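You operate a simulated robot arm through the tools that you are given. There is no shell and no other tool.

You are at the controls of a simulated robot arm. One attempt, no reset.

JOB
Make room on the open end of the drawer table for the grey filter. At the end: the grey filter from the filters drawer stands where the purple relay stood; the purple relay from the open end of the drawer table is in the relays drawer; whatever was shut is shut again. Leave all else as you found it, and nothing knocked over (what rides in a drawer may roll over).

It is judged by the outcome, as a careful person would: the job done as asked, and still so three seconds after it is handed in. It fails if anything else is knocked over, pushed out of place, dropped, spilled or broken.

ROBOT AND FRAMES
A 7-joint arm with a two-finger parallel gripper, fixed in place. Base frame: the origin is at the foot of the arm, x ahead of it, y to its left, z up; the work surface is at about z = 82. Readings come in cm, degrees, newtons and seconds.
Its first joint turns from -149.0 to 149.0 degrees. Payload 3.43 kg.
The tool frame sits at the grasp point between the pads (the TCP): z along the fingers, y along the line on which they close. The tips reach 3 cm beyond it. The gripper opens to 9.4 cm. The fingers are 2.8 cm wide and 1 cm thick; the gripper's body (5 by 9.6 cm) begins 5.5 cm behind the TCP.
Orientation is that of the tool frame in the base frame, as a unit quaternion [x, y, z, w]. With the fingers straight down and closing along the base's y, the tool's x points along the base's -x, its y along +y and its z along -z.

CONTROLS
- The arm moves only by the tool step_arm. Its argument "commands" is a list that holds one entry, the list of rows, each a list of 6 numbers: the shift along the base's x, y, z in cm, then the turn, a rotation vector about the base's x, y, z in degrees. In form: [[[tx, ty, tz, wx, wy, wz], ...]]. A call has 1 to 20 rows; each row shifts and turns the commanded pose from where the row before left it. "gripper" is the opening, from 0 (shut) to 1 (fully open), set as the call begins (left out, the last holds). Each row takes 0.2 s and may step no farther than 5 cm and 8.6 degrees from the row before; otherwise, or with a gripper value out of range, the whole call is refused. Where a pose cannot be reached the arm comes as near as it can. A force on the tool above 40 N (or 10 N above the force at the start of the call, whichever is more), or a blocked arm, ends the call early, and 0.2 s more pass. Each finger travels about 4.5 cm/s and halts on what it meets, pressing with about 35 N; the grip force reading is that of the motor and also rises with nothing between the fingers. The clock runs only during rows and for 0.2 s after the last one: add rows that do not move to give the fingers time. It gives the time, the measured TCP pose, the force on the tool (base axes), the opening and the grip force at its end, in the units of the frame above (readings bear some noise), with the torque about the TCP (base axes, N m) and any sound that the robot's microphone picked up.
- Cameras (640 x 400 px; columns grow to the right, rows downward): "scene" is fixed at [21.79, 50.08, 140.76]; the picture's right is [0.96, 0.28, 0.00], its down [0.15, -0.51, -0.85] and it looks along [-0.24, 0.82, -0.53] (base axes); focal length 332 px, centre (320, 200). "wrist" rides on the gripper at [7.6, 1.4, -10.3] in the tool frame; the picture's right is [-0.18, 0.98, 0.00], its down [-0.75, -0.14, -0.64] and it looks along [-0.63, -0.12, 0.77] (tool axes); focal length 243 px, centre (320, 200). There is no depth. A picture from a camera that has moved, and an enlarged one, comes with that camera's place and axes in the base frame and with its lens.
- grab_frame(camera): a new picture of that camera. No time passes.
- close_up(camera, box): a new picture of the part [left, top, right, bottom] of that camera's present view, enlarged. No time passes.
- close_job(): hands the job in; it is judged then, once.

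Nothing tells you positions but the pictures and the camera data. Unless the task says otherwise, let go and move clear before handing in.

The tools are called after "Emit:" as name(argument=value, ...) on one line, values as JSON. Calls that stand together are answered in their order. step_arm: Moves the arm, as the interface text tells. Its arguments: {"type":"object","properties":{"commands":{"type":"array"},"gripper":{"type":"number"}},"required":["commands"]} The other tools are called the same way: grab_frame (camera) takes a picture; close_up (camera, box) takes an enlarged picture of a part of a camera's view; close_job () hands the job in.

At the start:

```text
time: 0.0
tool_pos: [-7.29, 98.6, 113.77]
tool_rot: [0.001, 1.0, 0.0, 0.0]
ft_force: [0.0, 0.5, 0.1]
ft_torque: [-0.01, 0.01, 0.02]
grip_width: 9.4
gripper_force: 0.0
```

scene: 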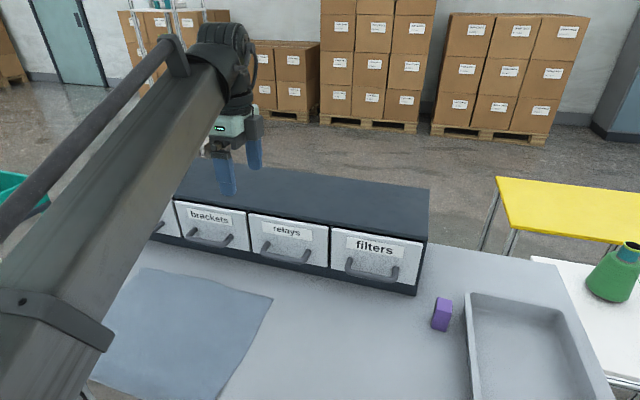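
wrist: 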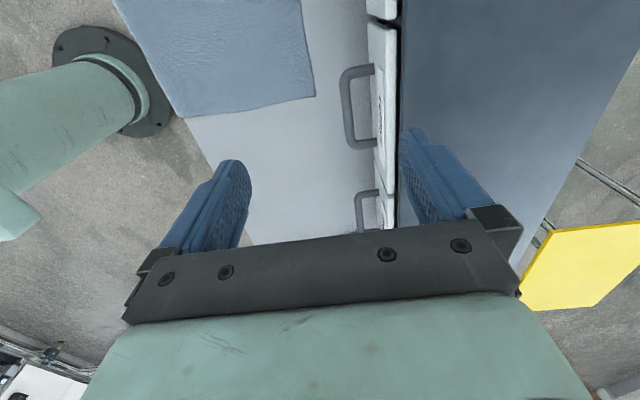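

I see a drawer cabinet (brackets, relays, filters) on a table, with the purple relay right of it, near a tray. I'll look closer before moving.

Emit:
close_up(camera="scene", box=[400, 260, 520, 335])

Emit:
close_up(camera="scene", box=[140, 150, 460, 350])

Emit:
close_up(camera="wrist", box=[240, 0, 480, 250])

```text
5.33 times, centred on (460, 298) of scene
camera zoom: at [21.79, 50.08, 140.76], right [0.96, 0.28, 0.0], down [0.15, -0.51, -0.85], along [-0.24, 0.82, -0.53], focal length 1769 px, centre (-427, -320)
```

zoom: 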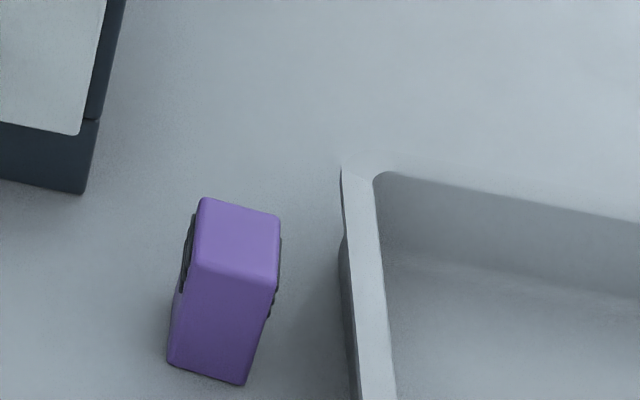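

```text
2.00 times, centred on (300, 250) of scene
camera zoom: at [21.79, 50.08, 140.76], right [0.96, 0.28, 0.0], down [0.15, -0.51, -0.85], along [-0.24, 0.82, -0.53], focal length 663 px, centre (360, 100)
```

zoom: 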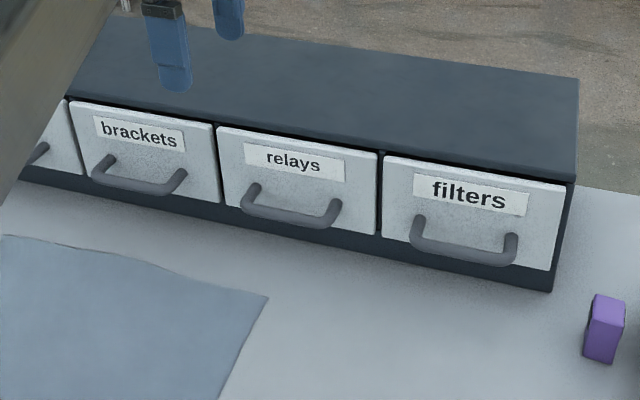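

```text
1.60 times, centred on (360, 125) of wrist
camera zoom: at [-15.0, 100.01, 124.03], right [0.18, 0.98, 0.0], down [0.75, -0.14, 0.64], along [0.63, -0.12, -0.77], focal length 388 px, centre (256, 320)
```

zoom: 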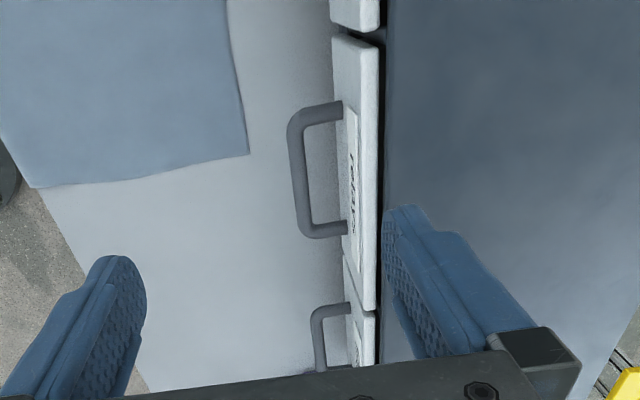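

The relays handle bar seems to be near (-2, 101.5, 90.7), the filters one about 20 cm further along x, and the relay near (33, 100.7). I'll tilt the tool outward, as these are near the reach limit, and come to just in front of the relays handle.

Emit:
step_arm(commands=[[[0.66, -0.8, -1.5, 8, 0, 0], [0.66, -0.8, -1.5, 8, 0, 0], [0.66, -0.4, -2, 8, 0, 0], [0.66, -0.4, -2, 8, 0, 0], [0.66, -0.4, -2, 8, 0, 0], [0.66, -0.2, -2.2, 0, 0, 0], [0.66, -0.1, -2.2, 0, 0, 0], [0.66, 0, -2.3, 0, 0, 0], [0, 0, 0, 0, 0, 0]]], gripper=0.32)

Emit:
grab_frame(camera="wrist")

Emit:
grab_frame(camera="scene")

```text
time: 2.0
tool_pos: [-2.12, 95.38, 98.08]
tool_rot: [0.001, 0.94, 0.342, 0.0]
ft_force: [-0.3, 0.1, 0.8]
ft_torque: [0.0, -0.01, -0.01]
grip_width: 3.0
gripper_force: 0.0
```

```text
taken
camera wrist: at [-9.68, 89.94, 106.81], right [0.18, 0.75, 0.63], down [0.75, -0.52, 0.4], along [0.63, 0.4, -0.66], focal length 243 px, centre (320, 200)
```

wrist: 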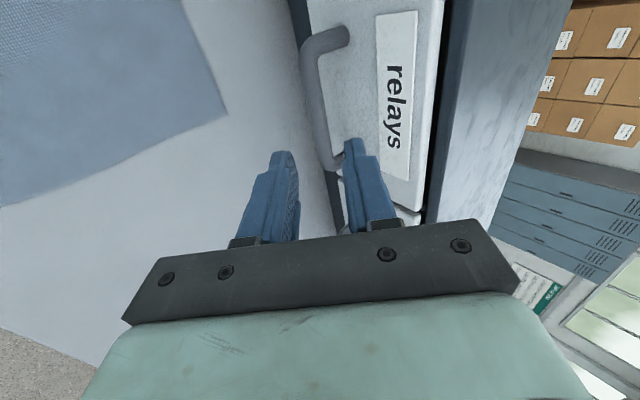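

```text
taken
```

scene: 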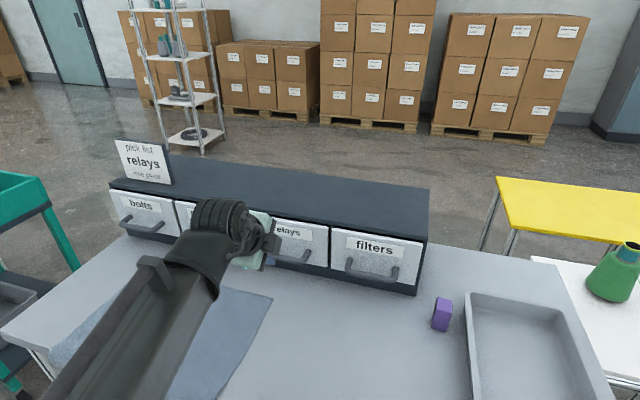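

Handle bar confirmed near (-2.5, 101.5, 90.8). A sign stands on the cabinet at the left; I'll read it, then slide the fingers over the bar.

Emit:
close_up(camera="scene", box=[90, 125, 210, 200])

Emit:
step_arm(commands=[[[0, 1.28, -1.53, 0, 0, 0], [0, 1.28, -1.53, 0, 0, 0], [0, 1.28, -1.53, 0, 0, 0], [0, 1.28, -1.53, 0, 0, 0], [0, 0, 0, 0, 0, 0]]])

Emit:
grab_frame(camera="wrist")

```text
5.33 times, centred on (150, 162) of scene
camera zoom: at [21.79, 50.08, 140.76], right [0.96, 0.28, 0.0], down [0.15, -0.51, -0.85], along [-0.24, 0.82, -0.53], focal length 1769 px, centre (1227, 400)
```

zoom: 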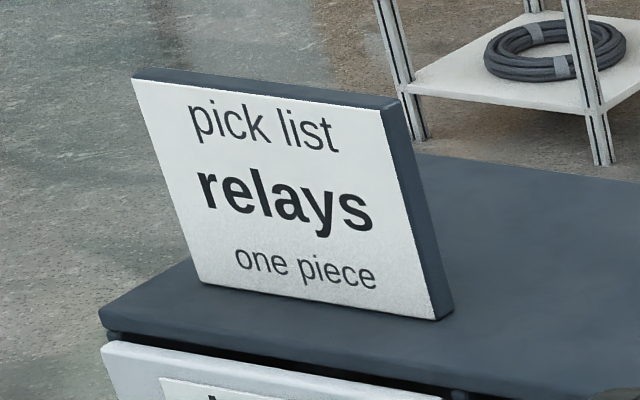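

```text
time: 3.2
tool_pos: [-2.0, 100.65, 92.0]
tool_rot: [0.0, 0.94, 0.342, 0.0]
ft_force: [-0.4, 0.0, 0.1]
ft_torque: [-0.04, 0.0, 0.04]
grip_width: 3.02
gripper_force: 0.1
```

```text
taken
camera wrist: at [-9.68, 95.23, 100.81], right [0.18, 0.75, 0.63], down [0.75, -0.52, 0.4], along [0.63, 0.4, -0.66], focal length 243 px, centre (320, 200)
```

wrist: 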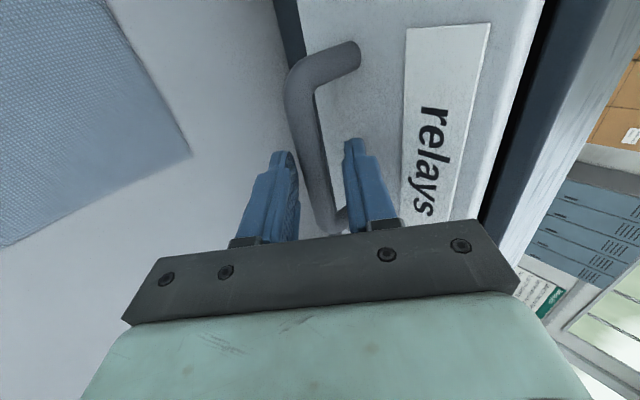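

The bar lies between the fingers. I'll close on it; then pull.

Emit:
step_arm(commands=[[[0, 0, 0, 0, 0, 0], [0, 0, 0, 0, 0, 0], [0, 0, 0, 0, 0, 0], [0, 0, 0, 0, 0, 0]]], gripper=0)

```text
time: 4.2
tool_pos: [-2.08, 100.52, 91.84]
tool_rot: [0.0, 0.941, 0.339, -0.001]
ft_force: [0.5, -20.5, -19.0]
ft_torque: [-0.34, -0.43, 0.82]
grip_width: 1.33
gripper_force: 44.7
```

Gripping the bar (1.3 cm). Pulling the drawer gently toward me.

Emit:
step_arm(commands=[[[0, -0.5, -0.3, 0, 0, 0], [0, -1, 0, 0, 0, 0], [0, -1, 0, 0, 0, 0], [0, -1, 0, 0, 0, 0], [0, -1, 0, 0, 0, 0]]])

Emit:
grab_frame(camera="wrist")

```text
time: 5.4
tool_pos: [-2.01, 96.06, 91.82]
tool_rot: [0.0, 0.939, 0.345, 0.0]
ft_force: [-1.0, 0.1, 33.4]
ft_torque: [0.48, -1.18, 0.14]
grip_width: 1.35
gripper_force: 44.9
```

```text
taken
camera wrist: at [-9.68, 90.52, 100.61], right [0.18, 0.75, 0.64], down [0.75, -0.52, 0.4], along [0.63, 0.41, -0.66], focal length 243 px, centre (320, 200)
```

wrist: 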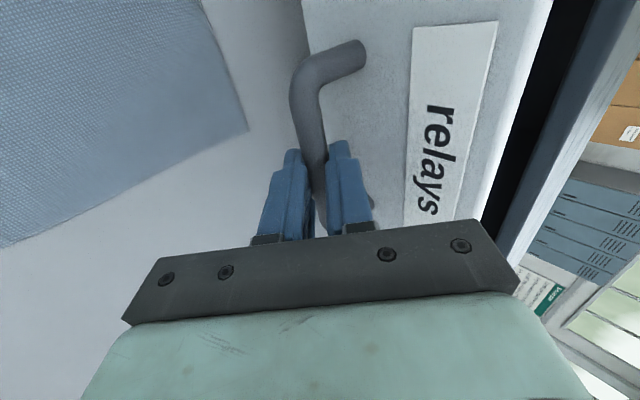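

The drawer slides. Relieving the vertical preload and pulling further.

Emit:
step_arm(commands=[[[0, 0, 0.3, 0, 0, 0], [0, -1, 0, 0, 0, 0], [0, -1, 0, 0, 0, 0], [0, -1, 0, 0, 0, 0], [0, -1, 0, 0, 0, 0], [0, -1, 0, 0, 0, 0], [0, -1, 0, 0, 0, 0], [0, -1, 0, 0, 0, 0], [0, -1, 0, 0, 0, 0], [0, 0, 0, 0, 0, 0]]])

Emit:
grab_frame(camera="scene")

```text
time: 7.6
tool_pos: [-1.97, 88.1, 91.85]
tool_rot: [0.0, 0.94, 0.342, 0.0]
ft_force: [-8.4, 0.5, -4.1]
ft_torque: [-0.06, -0.95, 0.3]
grip_width: 1.33
gripper_force: 45.0
```

```text
taken
```

scene: 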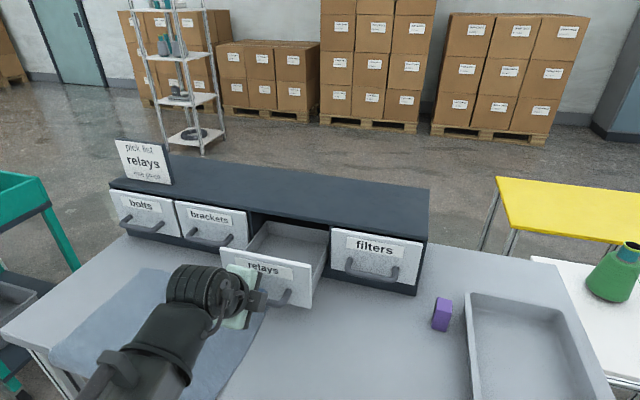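

Open about 12 cm. A bit further for working room.

Emit:
step_arm(commands=[[[0, -1, 0, 0, 0, 0], [0, -1, 0, 0, 0, 0], [0, -1, 0, 0, 0, 0], [0, -0.5, 0, 0, 0, 0], [0, 0, 0, 0, 0, 0]]])

Emit:
grab_frame(camera="scene")

```text
time: 8.8
tool_pos: [-2.08, 84.64, 91.96]
tool_rot: [0.001, 0.94, 0.34, 0.001]
ft_force: [-1.4, 0.5, -30.4]
ft_torque: [-0.26, -0.29, 0.92]
grip_width: 1.38
gripper_force: 45.2
```

```text
taken
```

scene: 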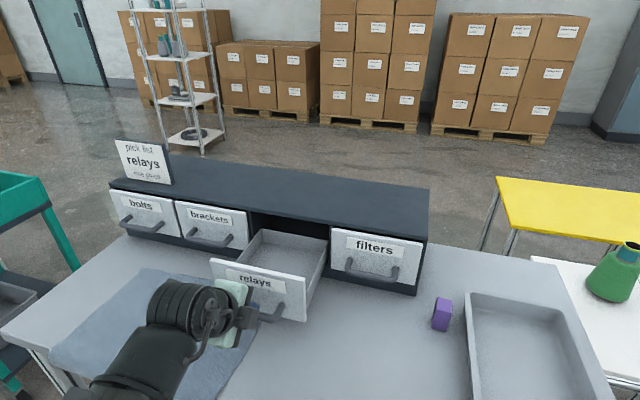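

Drawer open about 16 cm and seemingly empty. Releasing the bar and backing off.

Emit:
step_arm(commands=[[[0, 0, 0, 0, 0, 0], [0, 0, 0, 0, 0, 0], [0, 0, 0, 0, 0, 0], [0, -1.28, 1.53, 0, 0, 0], [0, -1.28, 1.53, 0, 0, 0], [0, -1.28, 1.53, 0, 0, 0], [0, -1.28, 1.53, 0, 0, 0], [0, 0, 4, 0, 0, 0], [0, 0, 4, 0, 0, 0], [0, 0, 4, 0, 0, 0], [0, 0, 4, 0, 0, 0], [0, 0, 0, 0, 0, 0]]], gripper=0.34)

Emit:
grab_frame(camera="scene")

Emit:
grab_frame(camera="wrist")

```text
time: 11.4
tool_pos: [-2.05, 79.43, 113.76]
tool_rot: [0.0, 0.94, 0.342, 0.0]
ft_force: [-0.3, 0.4, -0.5]
ft_torque: [0.03, 0.01, -0.02]
grip_width: 3.19
gripper_force: 0.1
```

```text
taken
```

scene: 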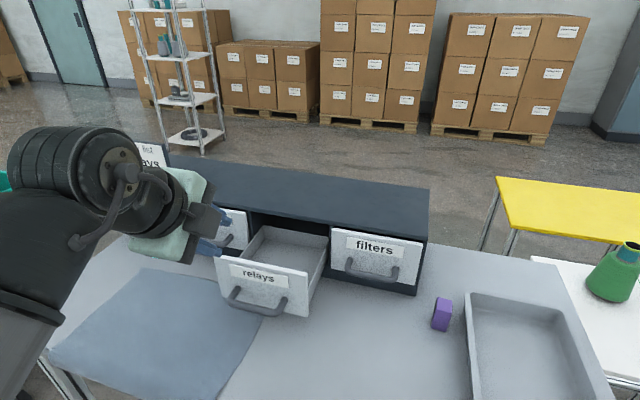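

```text
taken
camera wrist: at [-9.58, 74.12, 122.56], right [0.18, 0.75, 0.63], down [0.75, -0.52, 0.4], along [0.63, 0.4, -0.66], focal length 243 px, centre (320, 200)
```

wrist: 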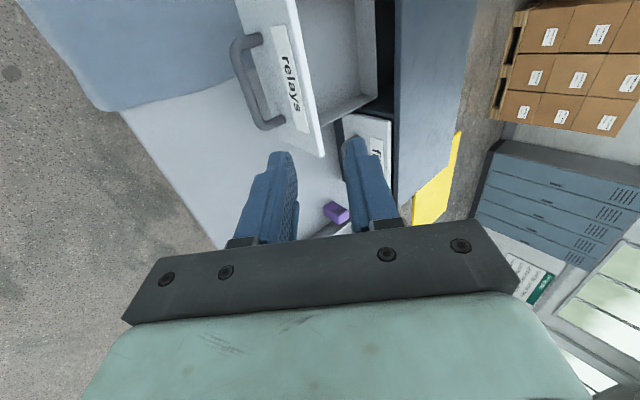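

Now I rotate the tool a quarter turn about its own axis so the fingers close along x, with the camera on the upper side, and move over towards the relay.

Emit:
step_arm(commands=[[[3, 0.9, -0.2, 0, 5.26, -6.27], [3, 0.9, -0.2, 0, 5.26, -6.27], [3, 0.9, -0.2, 0, 5.26, -6.27], [3, 0.9, -0.2, 0, 5.26, -6.27], [3, 0.9, -0.5, 0, 5.26, -6.27], [3, 0.9, -0.5, 0, 5.26, -6.27], [3, 0.9, -0.5, 0, 5.26, -6.27], [3, 0.9, -0.5, 0, 5.26, -6.27], [3, 0.9, -0.5, 0, 5.26, -6.27], [3, 0.9, -0.5, 0, 5.26, -6.27], [3, 0.9, -0.5, 0, 5.26, -6.27], [0, 0, 0, 0, 0, 0]]], gripper=0.6)

Emit:
grab_frame(camera="wrist")

Emit:
grab_frame(camera="scene")

```text
time: 14.0
tool_pos: [31.08, 89.33, 109.83]
tool_rot: [0.665, 0.664, 0.242, -0.242]
ft_force: [0.0, -0.8, 0.6]
ft_torque: [0.03, 0.0, 0.04]
grip_width: 5.65
gripper_force: 0.2
```

```text
taken
camera wrist: at [32.48, 88.61, 122.55], right [0.98, -0.14, -0.12], down [-0.14, -0.99, 0.01], along [-0.12, 0.01, -0.99], focal length 243 px, centre (320, 200)
```

wrist: 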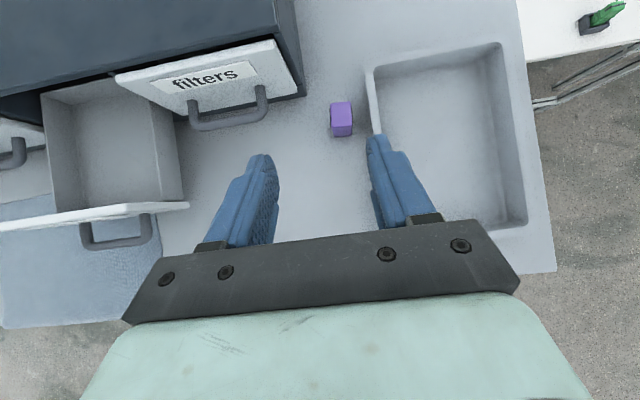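

```text
taken
```

scene: 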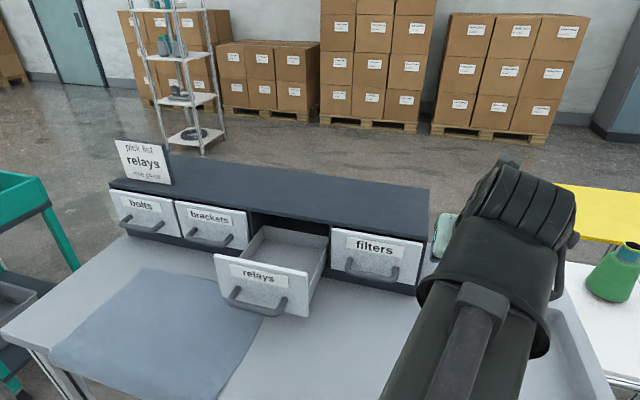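

The orientation works, with the camera looking straight down; the relay and the tray edge are in view. Zooming in to fix the relay's position.

Emit:
close_up(camera="wrist", box=[290, 70, 418, 150])

Emit:
close_up(camera="wrist", box=[0, 60, 208, 260])

```text
5.00 times, centred on (354, 110) of wrist
camera zoom: at [32.48, 88.61, 122.55], right [0.98, -0.14, -0.12], down [-0.14, -0.99, 0.01], along [-0.12, 0.01, -0.99], focal length 1213 px, centre (150, 650)
```

zoom: 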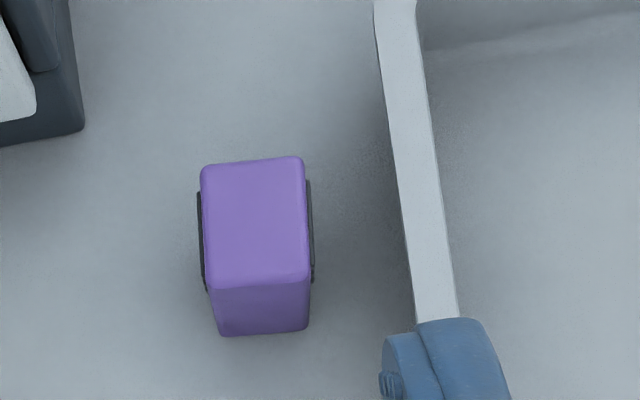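

```text
2.00 times, centred on (104, 160) of wrist
camera zoom: at [32.48, 88.61, 122.55], right [0.98, -0.14, -0.12], down [-0.14, -0.99, 0.01], along [-0.12, 0.01, -0.99], focal length 485 px, centre (752, 280)
```

zoom: 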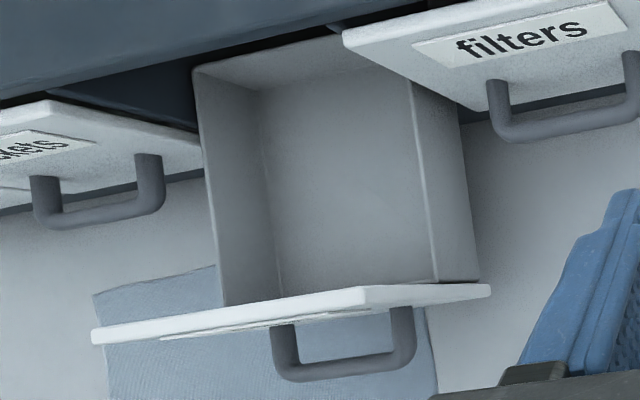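

Relay: centre (33.0, 100.5), yaw about -5°, about 2.8 × 3.4 × 6 cm; the tray wall is about 3 cm to its right. I'll align, lower the tilt to 25° and test the reach above the relay.

Emit:
step_arm(commands=[[[0.4, 2, -2, 0, 0, -5.4], [0.4, 2, -2, -7.5, 0.7, 0], [0.4, 2, -2, -7.5, 0.7, 0], [0.4, 2, -2, 0, 0, 0], [0.3, 1.3, -2, 0, 0, 0], [0, 1.3, -2, 0, 0, 0], [0, 0, -2, 0, 0, 0], [0, 0, 0, 0, 0, 0]]], gripper=0.56)

Emit:
grab_frame(camera="wrist")

```text
time: 15.8
tool_pos: [32.81, 99.51, 95.65]
tool_rot: [0.723, 0.656, 0.16, -0.145]
ft_force: [-0.5, 0.1, -0.3]
ft_torque: [0.02, -0.04, 0.01]
grip_width: 5.26
gripper_force: 0.1
```

```text
taken
camera wrist: at [34.53, 102.07, 108.28], right [0.96, -0.26, -0.08], down [-0.23, -0.94, 0.26], along [-0.14, -0.24, -0.96], focal length 243 px, centre (320, 200)
```

wrist: 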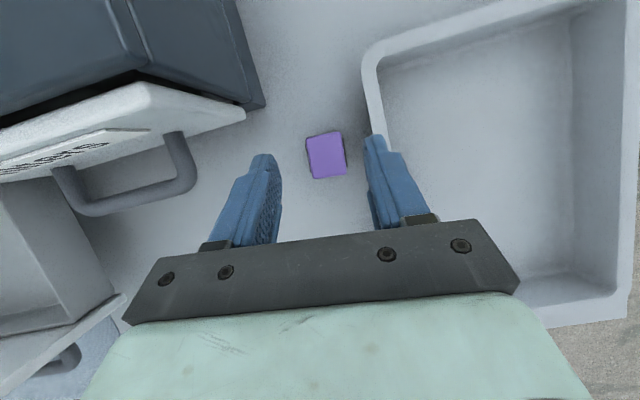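

Slightly short of the commanded point, so I'm near the limit at 25°. Adding 8° of tilt back and rechecking.

Emit:
step_arm(commands=[[[0, 0, 0, 8, -0.75, 0], [0, 0, 0, 0, 0, 0]]])

```text
time: 16.4
tool_pos: [32.91, 99.59, 95.79]
tool_rot: [0.71, 0.645, 0.21, -0.191]
ft_force: [-0.6, 0.1, 0.1]
ft_torque: [0.0, 0.01, 0.0]
grip_width: 5.27
gripper_force: 0.1
```

Now lowering with a 4.7 cm opening, straddling the relay, stopping partway to check.

Emit:
step_arm(commands=[[[0.05, 0.3, 0, 0, 0, 0], [0, 0.1, -1.5, 0, 0, 0], [0, 0, -1.5, 0, 0, 0], [0, 0, -1.5, 0, 0, 0], [0, 0, 0, 0, 0, 0]]], gripper=0.5)

Emit:
grab_frame(camera="wrist")

Emit:
close_up(camera="wrist", box=[240, 110, 432, 230])

Emit:
grab_frame(camera="scene")

```text
time: 17.6
tool_pos: [33.08, 99.95, 91.34]
tool_rot: [0.71, 0.645, 0.21, -0.191]
ft_force: [-0.2, 0.7, -0.3]
ft_torque: [0.02, -0.02, 0.03]
grip_width: 4.68
gripper_force: 0.1
```

```text
taken
camera wrist: at [34.46, 100.73, 104.11], right [0.96, -0.25, -0.1], down [-0.23, -0.96, 0.13], along [-0.13, -0.1, -0.99], focal length 243 px, centre (320, 200)
```

wrist: 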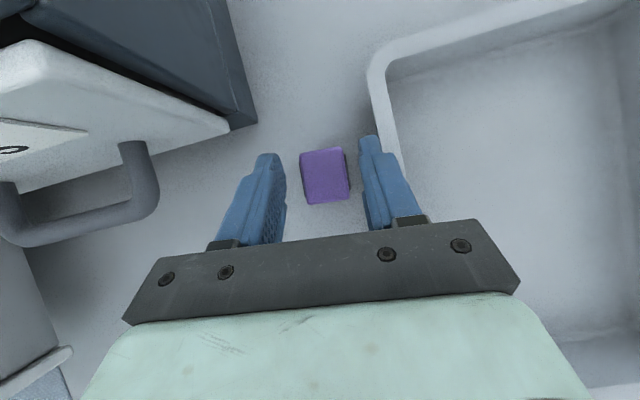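

```text
3.33 times, centred on (336, 170) of wrist
camera zoom: at [34.46, 100.73, 104.11], right [0.96, -0.25, -0.1], down [-0.23, -0.96, 0.13], along [-0.13, -0.1, -0.99], focal length 809 px, centre (267, 300)
```

zoom: 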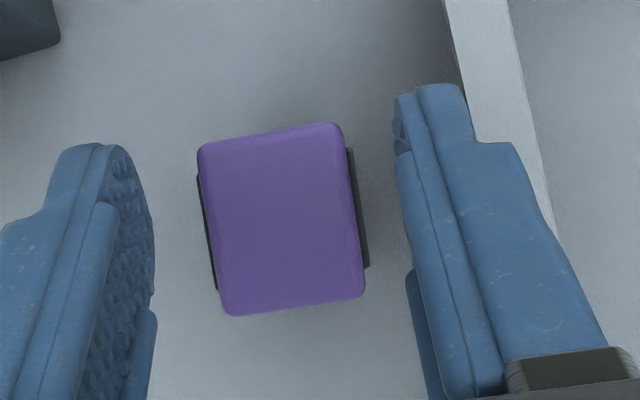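

```text
taken
```

scene: 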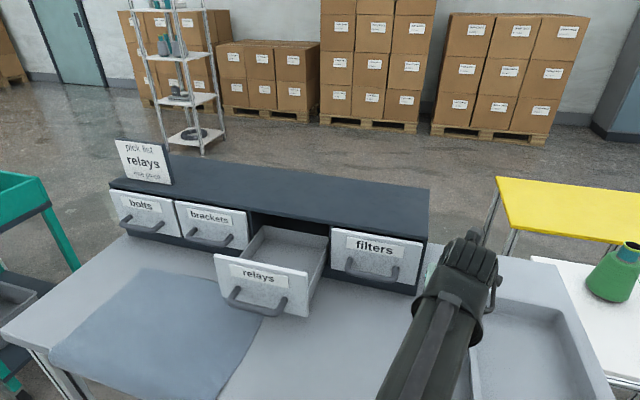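

Well centred. Lowering the rest of the way.

Emit:
step_arm(commands=[[[-0.05, 0.2, -1.5, 0, 0, 0], [0, 0, -1.5, 0, 0, 0], [0, 0, -1, 0, 0, 0], [0, 0, -0.9, 0, 0, 0], [0, 0, 0, 0, 0, 0]]])

Emit:
close_up(camera="wrist", box=[200, 90, 456, 250])

```text
time: 18.8
tool_pos: [32.89, 100.41, 86.36]
tool_rot: [0.71, 0.645, 0.21, -0.191]
ft_force: [0.6, -0.6, -0.2]
ft_torque: [-0.02, 0.0, 0.0]
grip_width: 4.71
gripper_force: 0.1
```

```text
2.50 times, centred on (328, 170) of wrist
camera zoom: at [34.37, 101.18, 99.17], right [0.96, -0.25, -0.1], down [-0.23, -0.96, 0.13], along [-0.13, -0.1, -0.99], focal length 606 px, centre (300, 275)
```

zoom: 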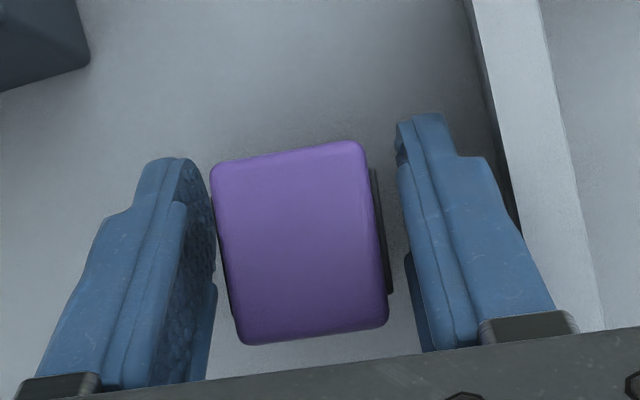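

Closing on the relay.

Emit:
step_arm(commands=[[[0, 0, 0, 0, 0, 0], [0, 0, 0, 0, 0, 0], [0, 0, 0, 0, 0, 0], [0, 0, 0, 0, 0, 0]]], gripper=0.1)

Emit:
close_up(camera="wrist", box=[200, 90, 456, 250])

```text
time: 19.8
tool_pos: [32.81, 100.43, 86.41]
tool_rot: [0.71, 0.645, 0.211, -0.191]
ft_force: [0.3, 0.9, 0.2]
ft_torque: [0.03, 0.04, -0.02]
grip_width: 3.35
gripper_force: 34.8
```

```text
2.50 times, centred on (328, 170) of wrist
camera zoom: at [34.37, 101.18, 99.17], right [0.96, -0.25, -0.1], down [-0.23, -0.96, 0.13], along [-0.13, -0.1, -0.99], focal length 606 px, centre (300, 275)
```

zoom: 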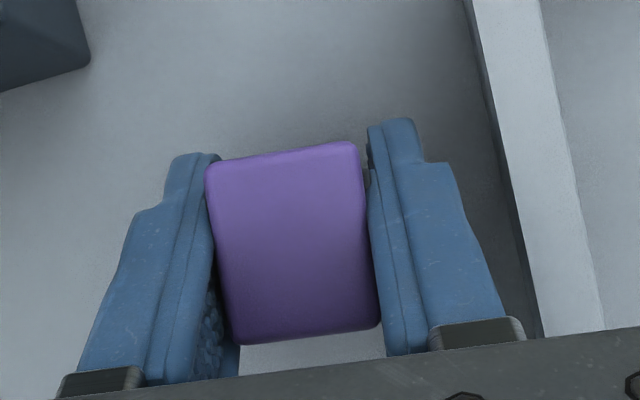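

Gripped. Lifting, drawing back a little, and carrying it toward the open relays drawer.

Emit:
step_arm(commands=[[[0, 0, 1, 0, 0, 0], [0, 0, 1.5, 0, 0, 0], [0, 0, 2, 0, 0, 0], [0, 0, 3, 0, 0, 0], [0, -0.5, 3, 0, 0, 0], [0, -0.5, 3, 0, 0, 0], [0, -1, 3, 0, 0, 0], [0, -1, 3, 0, 0, 0], [0, -1, 3, 0, 0, 0], [0, 0, 0, 0, 0, 0]]])

Emit:
grab_frame(camera="wrist")

Emit:
grab_frame(camera="scene")

```text
time: 22.0
tool_pos: [32.88, 96.43, 108.6]
tool_rot: [0.71, 0.645, 0.209, -0.19]
ft_force: [-0.9, 0.6, -1.1]
ft_torque: [0.01, -0.01, 0.01]
grip_width: 3.38
gripper_force: 34.9
```

```text
taken
camera wrist: at [34.34, 97.09, 121.45], right [0.96, -0.25, -0.1], down [-0.23, -0.96, 0.13], along [-0.13, -0.1, -0.99], focal length 243 px, centre (320, 200)
```

wrist: 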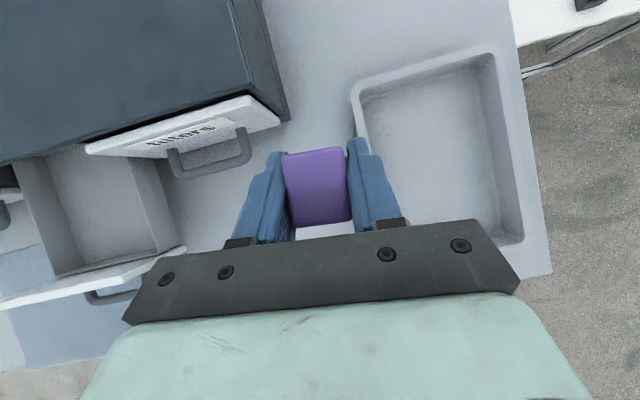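

```text
taken
```

scene: 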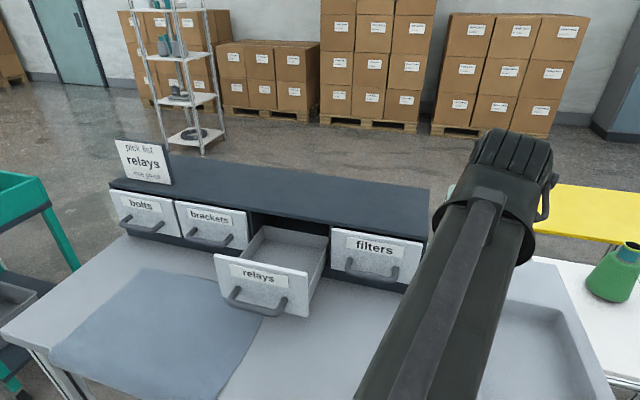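

Relay held. Measuring the drawer from the scene camera while it's unobstructed.

Emit:
close_up(camera="scene", box=[190, 210, 350, 330])

Emit:
close_up(camera="wrist", box=[0, 130, 240, 320])

```text
3.33 times, centred on (270, 270) of scene
camera zoom: at [21.79, 50.08, 140.76], right [0.96, 0.28, 0.0], down [0.15, -0.51, -0.85], along [-0.24, 0.82, -0.53], focal length 1106 px, centre (487, -33)
```

zoom: 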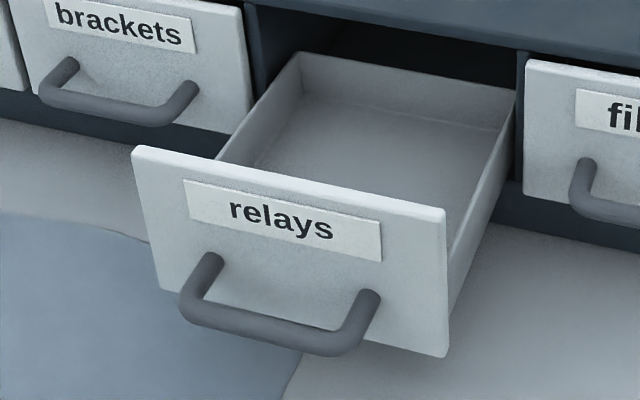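

```text
2.11 times, centred on (120, 225) of wrist
camera zoom: at [34.34, 97.09, 121.45], right [0.96, -0.25, -0.1], down [-0.23, -0.96, 0.13], along [-0.13, -0.1, -0.99], focal length 511 px, centre (741, 147)
```

zoom: 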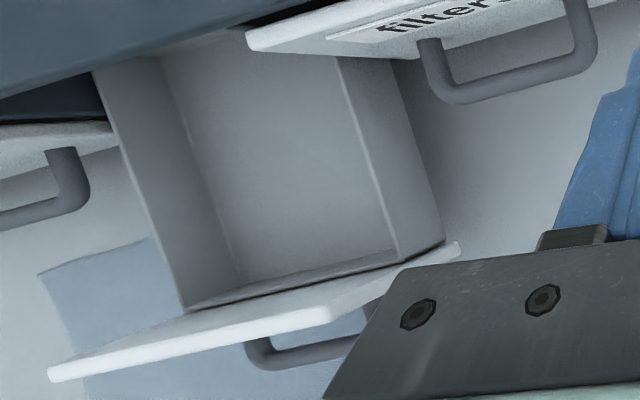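

The drawer floor is at about z = 88 and it spans roughly x -10..6, y 92..110, with the front panel topping out near z = 99. I'll carry the relay over to (-2, 101), then look.

Emit:
step_arm(commands=[[[-3.9, 0, 0, 0, 0, 0], [-3.9, 0, 0, 0, 0, 0], [-3.9, 0, 0, 0, 0, 0], [-3.9, 0, 0, 0, 0, 0], [-3.9, 0.5, 0, 0, 0, 0], [-3.9, 1, 0, 0, 0, 0], [-3.9, 1, 0, 0, 0, 0], [-3.9, 1, 0, 0, 0, 0], [-3.7, 1, 0, 0, 0, 0], [0, 0, -2, 0, 0, 0], [0, 0, -2, 0, 0, 0], [0, 0, 0, 0, 0, 0]]])

Emit:
grab_frame(camera="wrist")

Emit:
grab_frame(camera="scene")

```text
time: 24.6
tool_pos: [13.87, 98.99, 103.77]
tool_rot: [0.668, 0.686, 0.204, -0.202]
ft_force: [0.4, -0.8, -1.3]
ft_torque: [-0.03, 0.02, 0.0]
grip_width: 3.35
gripper_force: 35.2
out of reach, approached as far as the arm can: row 3, 4, 5, 6, 7, 8, 9, 10, 11
```

```text
taken
camera wrist: at [15.14, 99.8, 116.58], right [0.99, -0.13, -0.09], down [-0.12, -0.99, 0.12], along [-0.11, -0.11, -0.99], focal length 243 px, centre (320, 200)
```

wrist: 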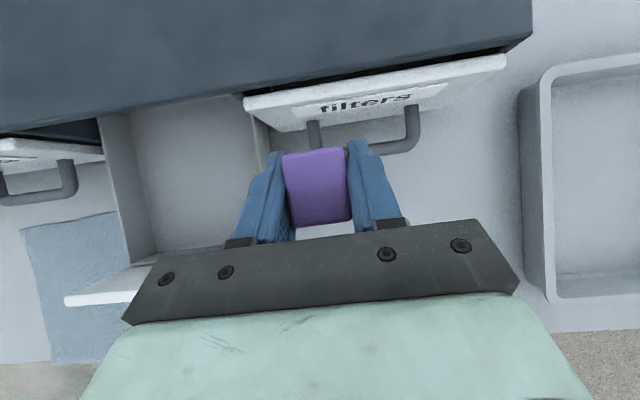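

```text
taken
```

scene: 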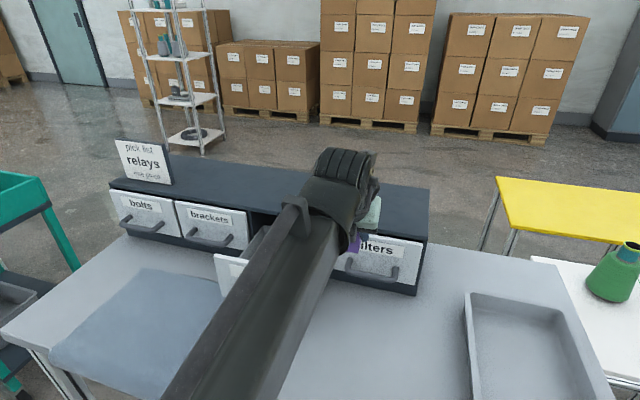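

The wrist joint hits its limit at this yaw as the arm swings left. I'll raise and turn the tool counter-clockwise about vertical (the relay stays upright) to free it.

Emit:
step_arm(commands=[[[0, 0, 2, 0, 0, 0], [0, 0, 2, 0, 0, 8], [0, 0, 0, 0, 0, 8], [0, 0, 0, 0, 0, 8], [0, 0, 0, 0, 0, 0]]])

Emit:
grab_frame(camera="wrist")

```text
time: 25.8
tool_pos: [13.95, 98.97, 107.66]
tool_rot: [0.515, 0.808, 0.158, -0.239]
ft_force: [-0.3, 0.4, 0.4]
ft_torque: [0.0, -0.02, 0.01]
grip_width: 3.38
gripper_force: 34.9
```

```text
taken
camera wrist: at [14.82, 100.21, 120.47], right [0.96, 0.27, -0.09], down [0.28, -0.95, 0.12], along [-0.05, -0.14, -0.99], focal length 243 px, centre (320, 200)
```

wrist: 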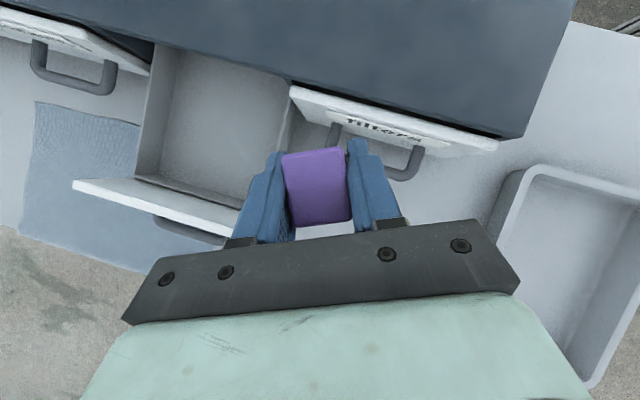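

The clamped pose is the commanded one, good. Moving over the relays drawer to about (1, 102) with a smaller yaw.

Emit:
step_arm(commands=[[[-3.3, 0.7, 0, 0, 0, 0], [-3.3, 0.8, 0, 0, 0, 0], [-3.3, 0.8, 0, 0, 0, -5], [-3.05, 0.7, 0, 0, 0, -5], [0, 0, -2, 0, 0, 0], [0, 0, -2, 0, 0, 0], [0, 0, 0, 0, 0, 0]]])

Emit:
grab_frame(camera="wrist")

Emit:
grab_frame(camera="scene")

```text
time: 27.4
tool_pos: [1.07, 102.16, 103.87]
tool_rot: [0.585, 0.759, 0.178, -0.224]
ft_force: [-0.2, 0.6, -0.2]
ft_torque: [0.0, -0.04, 0.02]
grip_width: 3.35
gripper_force: 35.4
```

```text
taken
camera wrist: at [2.13, 103.24, 116.65], right [0.99, 0.1, -0.09], down [0.11, -0.99, 0.12], along [-0.08, -0.13, -0.99], focal length 243 px, centre (320, 200)
```

wrist: 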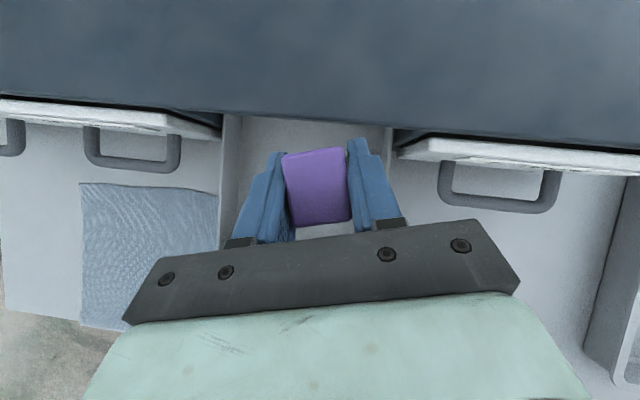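

```text
taken
```

scene: 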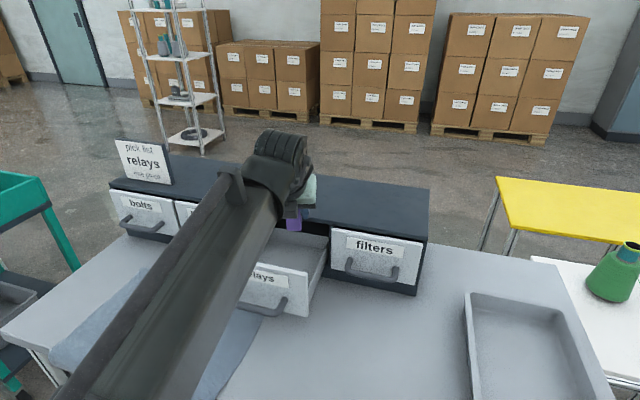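

Clear of the cabinet edge by about 2 cm. Lowering into the drawer.

Emit:
step_arm(commands=[[[0, 0, -2, 0, 0, 0], [0, 0, -2, 0, 0, 0], [0, 0, -2, 0, 0, 0], [0, 0, -2, 0, 0, 0], [0, 0, 0, 0, 0, 0]]])

Emit:
grab_frame(camera="wrist")

Emit:
grab_frame(camera="scene")

```text
time: 28.6
tool_pos: [1.06, 102.18, 95.98]
tool_rot: [0.585, 0.759, 0.179, -0.225]
ft_force: [0.4, 0.3, -1.0]
ft_torque: [0.02, -0.01, -0.03]
grip_width: 3.37
gripper_force: 35.2
```

```text
taken
camera wrist: at [2.12, 103.29, 108.71], right [0.99, 0.1, -0.09], down [0.11, -0.99, 0.12], along [-0.08, -0.13, -0.99], focal length 243 px, centre (320, 200)
```

wrist: 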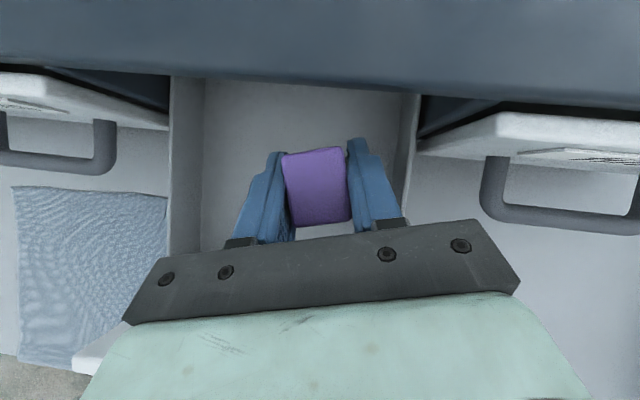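

```text
taken
```

scene: 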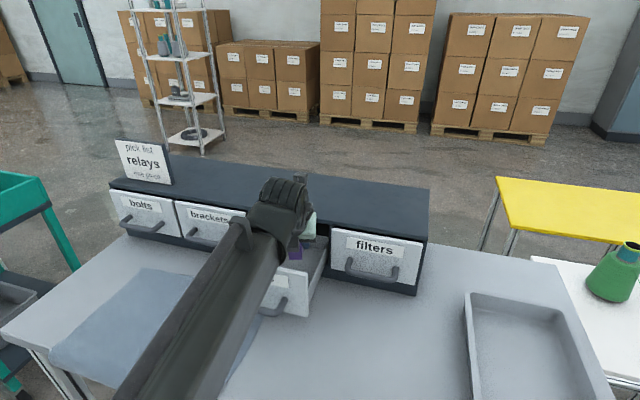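

Shifting slightly left for finger clearance and lowering towards the floor.

Emit:
step_arm(commands=[[[-0.8, 0, 0, 0, 0, 0], [-0.7, 0, 0, 0, 0, 0], [0, 0, -0.8, 0, 0, 0], [0, 0, -0.8, 0, 0, 0], [0, 0, -0.5, 0, 0, 0], [0, 0, 0, 0, 0, 0]]])

Emit:
close_up(camera="scene", box=[220, 200, 380, 320])

```text
time: 30.0
tool_pos: [-0.38, 102.13, 93.63]
tool_rot: [0.584, 0.76, 0.178, -0.224]
ft_force: [-0.3, -0.1, -0.3]
ft_torque: [0.02, -0.01, -0.03]
grip_width: 3.39
gripper_force: 34.3
```

```text
3.33 times, centred on (300, 260) of scene
camera zoom: at [21.79, 50.08, 140.76], right [0.96, 0.28, 0.0], down [0.15, -0.51, -0.85], along [-0.24, 0.82, -0.53], focal length 1106 px, centre (387, 0)
```

zoom: 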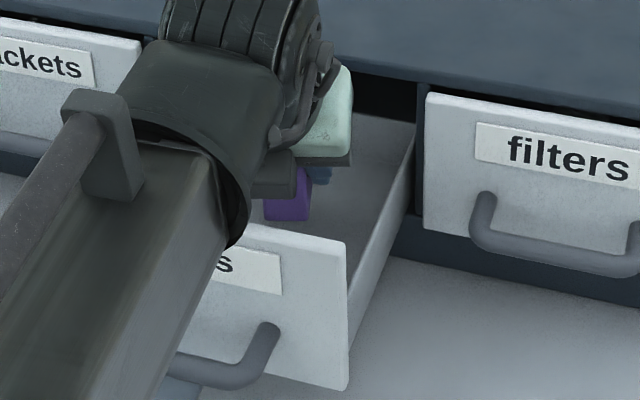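

Emit:
step_arm(commands=[[[0, 0, -0.3, 0, 0, 0], [0, 0, -0.3, 0, 0, 0], [0, 0, -0.2, 0, 0, 0]]])

```text
time: 30.8
tool_pos: [-0.54, 102.11, 92.92]
tool_rot: [0.584, 0.759, 0.178, -0.224]
ft_force: [-0.1, -0.4, -1.4]
ft_torque: [0.02, -0.01, 0.0]
grip_width: 3.35
gripper_force: 35.0
```

No contact yet; continuing in small steps until the floor is felt.

Emit:
step_arm(commands=[[[0, 0, -0.2, 0, 0, 0], [0, 0, -0.2, 0, 0, 0]]])

Emit:
close_up(camera="scene", box=[270, 225, 350, 285])

```text
time: 31.4
tool_pos: [-0.44, 102.15, 92.49]
tool_rot: [0.585, 0.759, 0.178, -0.224]
ft_force: [-0.1, -0.3, -0.6]
ft_torque: [0.02, 0.02, -0.04]
grip_width: 3.38
gripper_force: 34.6
```

```text
6.67 times, centred on (310, 255) of scene
camera zoom: at [21.79, 50.08, 140.76], right [0.96, 0.28, 0.0], down [0.15, -0.51, -0.85], along [-0.24, 0.82, -0.53], focal length 2211 px, centre (387, -167)
```

zoom: 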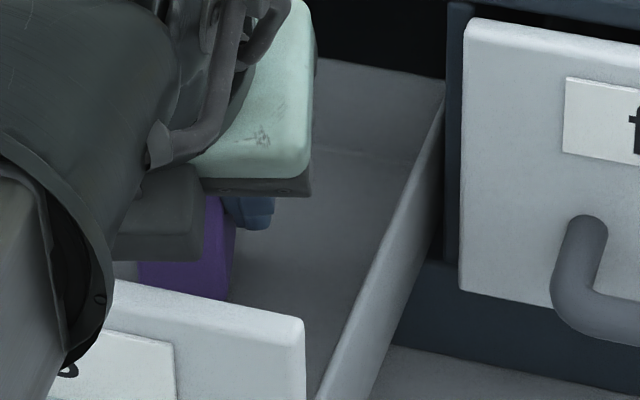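

Emit:
step_arm(commands=[[[0, 0, -0.2, 0, 0, 0], [0, 0, 0, 0, 0, 0]]])

Emit:
step_arm(commands=[[[0, 0, -0.2, 0, 0, 0], [0, 0, 0, 0, 0, 0]]])

Emit:
step_arm(commands=[[[0, 0, -0.2, 0, 0, 0], [0, 0, 0, 0, 0, 0]]])

```text
time: 32.0
tool_pos: [-0.46, 102.1, 92.21]
tool_rot: [0.584, 0.76, 0.178, -0.224]
ft_force: [-0.2, -0.1, -0.6]
ft_torque: [0.0, -0.02, -0.03]
grip_width: 3.39
gripper_force: 34.8
```

```text
time: 32.6
tool_pos: [-0.53, 102.22, 92.12]
tool_rot: [0.584, 0.759, 0.179, -0.223]
ft_force: [-1.1, 0.3, -0.9]
ft_torque: [0.0, -0.01, 0.02]
grip_width: 3.35
gripper_force: 35.1
```

```text
time: 33.2
tool_pos: [-0.34, 102.18, 91.81]
tool_rot: [0.584, 0.76, 0.178, -0.225]
ft_force: [-0.5, -0.2, -0.1]
ft_torque: [0.03, 0.01, 0.01]
grip_width: 3.36
gripper_force: 35.0
```

Emit:
step_arm(commands=[[[0, 0, -0.2, 0, 0, 0], [0, 0, 0, 0, 0, 0]]])

Emit:
step_arm(commands=[[[0, 0, -0.2, 0, 0, 0], [0, 0, 0, 0, 0, 0]]])

Emit:
close_up(camera="scene", box=[230, 205, 370, 310])

Emit:
grab_frame(camera="wrist")

```text
time: 33.8
tool_pos: [-0.5, 102.24, 91.71]
tool_rot: [0.585, 0.758, 0.179, -0.226]
ft_force: [-0.5, 0.0, 11.8]
ft_torque: [-0.22, 0.14, 0.03]
grip_width: 3.36
gripper_force: 35.0
```

```text
time: 34.4
tool_pos: [-0.5, 102.02, 91.62]
tool_rot: [0.584, 0.759, 0.18, -0.225]
ft_force: [1.9, 0.5, 26.8]
ft_torque: [-0.12, 0.1, 0.0]
grip_width: 3.38
gripper_force: 35.1
```

```text
3.81 times, centred on (300, 258) of scene
camera zoom: at [21.79, 50.08, 140.76], right [0.96, 0.28, 0.0], down [0.15, -0.51, -0.85], along [-0.24, 0.82, -0.53], focal length 1264 px, centre (396, -19)
```

zoom: 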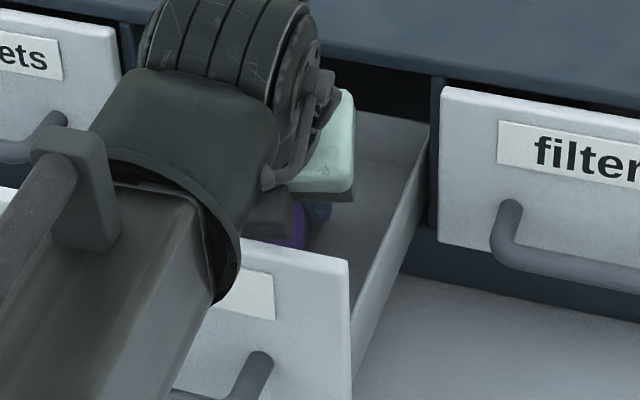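

```text
taken
camera wrist: at [0.59, 103.15, 104.41], right [0.99, 0.1, -0.09], down [0.11, -0.99, 0.12], along [-0.08, -0.13, -0.99], focal length 243 px, centre (320, 200)
```

wrist: 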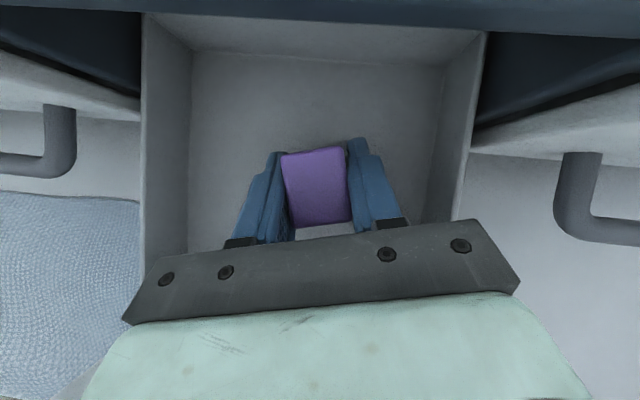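

Contact with the drawer floor felt (z force rising). Easing the load, opening, and lifting straight up.

Emit:
step_arm(commands=[[[0, 0, 0.25, 0, 0, 0], [0, 0, 0, 0, 0, 0]]])

Emit:
step_arm(commands=[[[0, 0, 0, 0, 0, 0], [0, 0, 0, 0, 0, 0], [0, 0, 0, 0, 0, 0], [0, 0, 0, 0, 0, 0], [0, 0, 1, 0, 0, 0], [0, 0, 2, 0, 0, 0], [0, 0, 2, 0, 0, 0], [0, 0, 3, 0, 0, 0], [0, 0, 4, 0, 0, 0], [0, 0, 4, 0, 0, 0], [0, 0, 0, 0, 0, 0]]], gripper=0.52)

Emit:
grab_frame(camera="wrist")

Emit:
grab_frame(camera="scene")

```text
time: 35.0
tool_pos: [-0.51, 102.04, 91.62]
tool_rot: [0.584, 0.76, 0.177, -0.224]
ft_force: [1.8, -0.5, 5.7]
ft_torque: [0.05, 0.01, -0.01]
grip_width: 3.37
gripper_force: 35.0
```

```text
time: 37.4
tool_pos: [-0.58, 102.21, 107.61]
tool_rot: [0.584, 0.759, 0.178, -0.224]
ft_force: [0.5, -1.1, -1.2]
ft_torque: [0.01, 0.01, -0.01]
grip_width: 4.88
gripper_force: 0.0
```

```text
taken
camera wrist: at [0.58, 103.31, 120.6], right [0.99, 0.1, -0.09], down [0.11, -0.99, 0.12], along [-0.08, -0.13, -0.99], focal length 243 px, centre (320, 200)
```

wrist: 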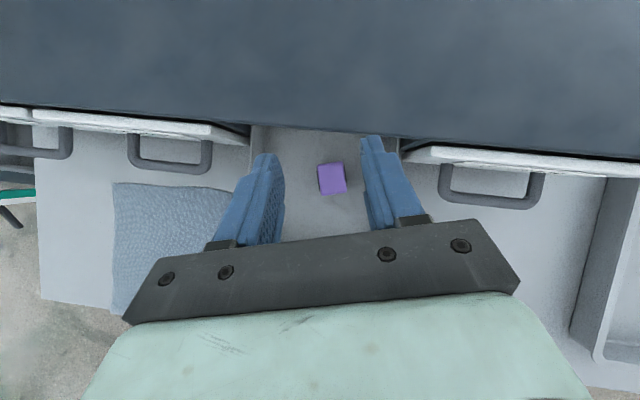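

```text
taken
```

scene: 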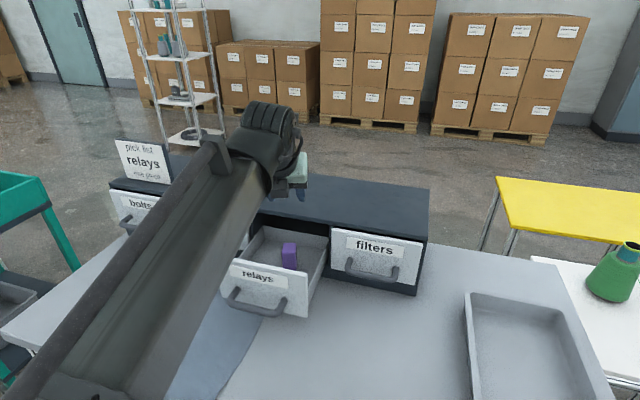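

The relay stands in its drawer. Now I'll turn the tool back to the handle-gripping orientation while backing off in front of the drawer.

Emit:
step_arm(commands=[[[-0.14, -1.5, 1, 0, 0, 0], [-0.14, -2.5, 0.5, 1.15, -5.09, 5.86], [-0.14, -2.5, 0.5, 1.15, -5.09, 5.86], [-0.14, -2.5, 0.5, 1.15, -5.09, 5.86], [-0.14, -2.5, 0, 1.15, -5.09, 5.86], [-0.14, -2.5, 0, 1.15, -5.09, 5.86], [-0.14, -2.5, 0, 1.15, -5.09, 5.86], [-0.14, -2.5, 0, 1.15, -5.09, 5.86], [-0.14, -2.5, 0, 1.15, -5.09, 5.86], [-0.14, -2.5, 0, 1.15, -5.09, 5.86], [-0.14, -1.5, 0, 1.15, -5.09, 5.86], [0, 0, 0, 0, 0, 0]]], gripper=0.34)

Emit:
grab_frame(camera="wrist")

Emit:
grab_frame(camera="scene")

```text
time: 40.0
tool_pos: [-2.19, 76.53, 110.32]
tool_rot: [-0.001, 0.939, 0.343, 0.0]
ft_force: [1.0, 0.4, 0.5]
ft_torque: [0.0, 0.01, -0.01]
grip_width: 3.21
gripper_force: 0.0
```

```text
taken
camera wrist: at [-9.78, 71.14, 118.99], right [0.18, 0.75, 0.63], down [0.75, -0.52, 0.4], along [0.63, 0.4, -0.66], focal length 243 px, centre (320, 200)
```

wrist: 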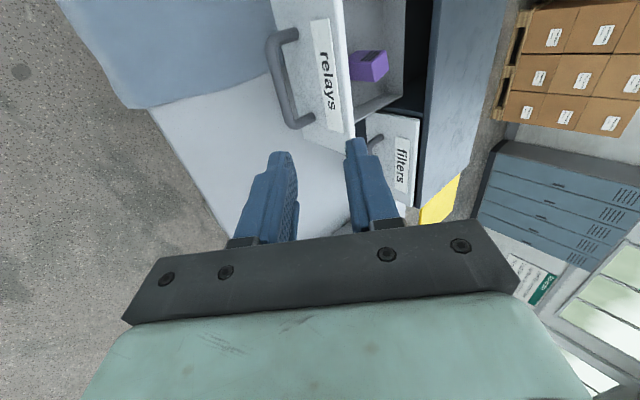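

```text
taken
```

scene: 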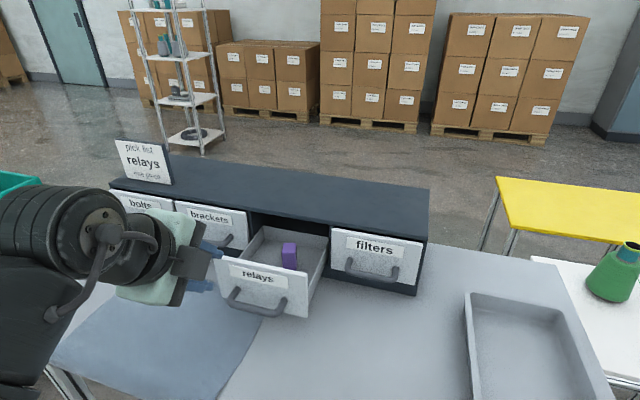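

Going to the pre-grasp point for the open drawer's handle (bar near y ≈ 86.9, z ≈ 90.8).

Emit:
step_arm(commands=[[[0, 1.07, -3.05, 0, 0, 0], [0, 1.07, -3.05, 0, 0, 0], [0, 1.07, -3.05, 0, 0, 0], [0, 1.07, -3.05, 0, 0, 0], [0, 1.28, -1.53, 0, 0, 0], [0, 1.28, -1.53, 0, 0, 0], [0, 0, 0, 0, 0, 0]]])

Emit:
grab_frame(camera="wrist")

```text
time: 41.6
tool_pos: [-1.93, 83.72, 94.92]
tool_rot: [0.0, 0.939, 0.343, -0.001]
ft_force: [-0.2, 0.5, -0.4]
ft_torque: [-0.01, 0.01, -0.01]
grip_width: 3.21
gripper_force: 0.1
```

```text
taken
camera wrist: at [-9.64, 78.17, 103.7], right [0.18, 0.75, 0.63], down [0.75, -0.52, 0.4], along [0.63, 0.4, -0.66], focal length 243 px, centre (320, 200)
```

wrist: 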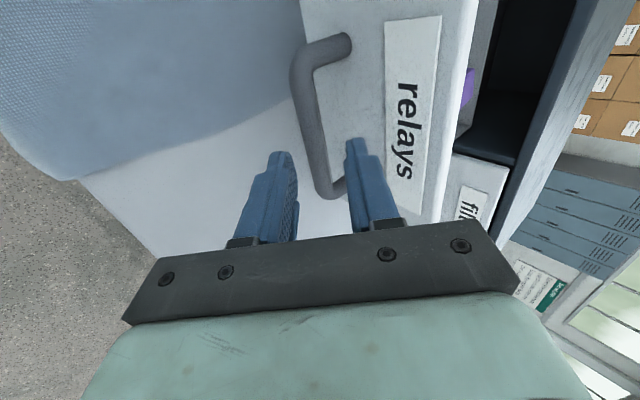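

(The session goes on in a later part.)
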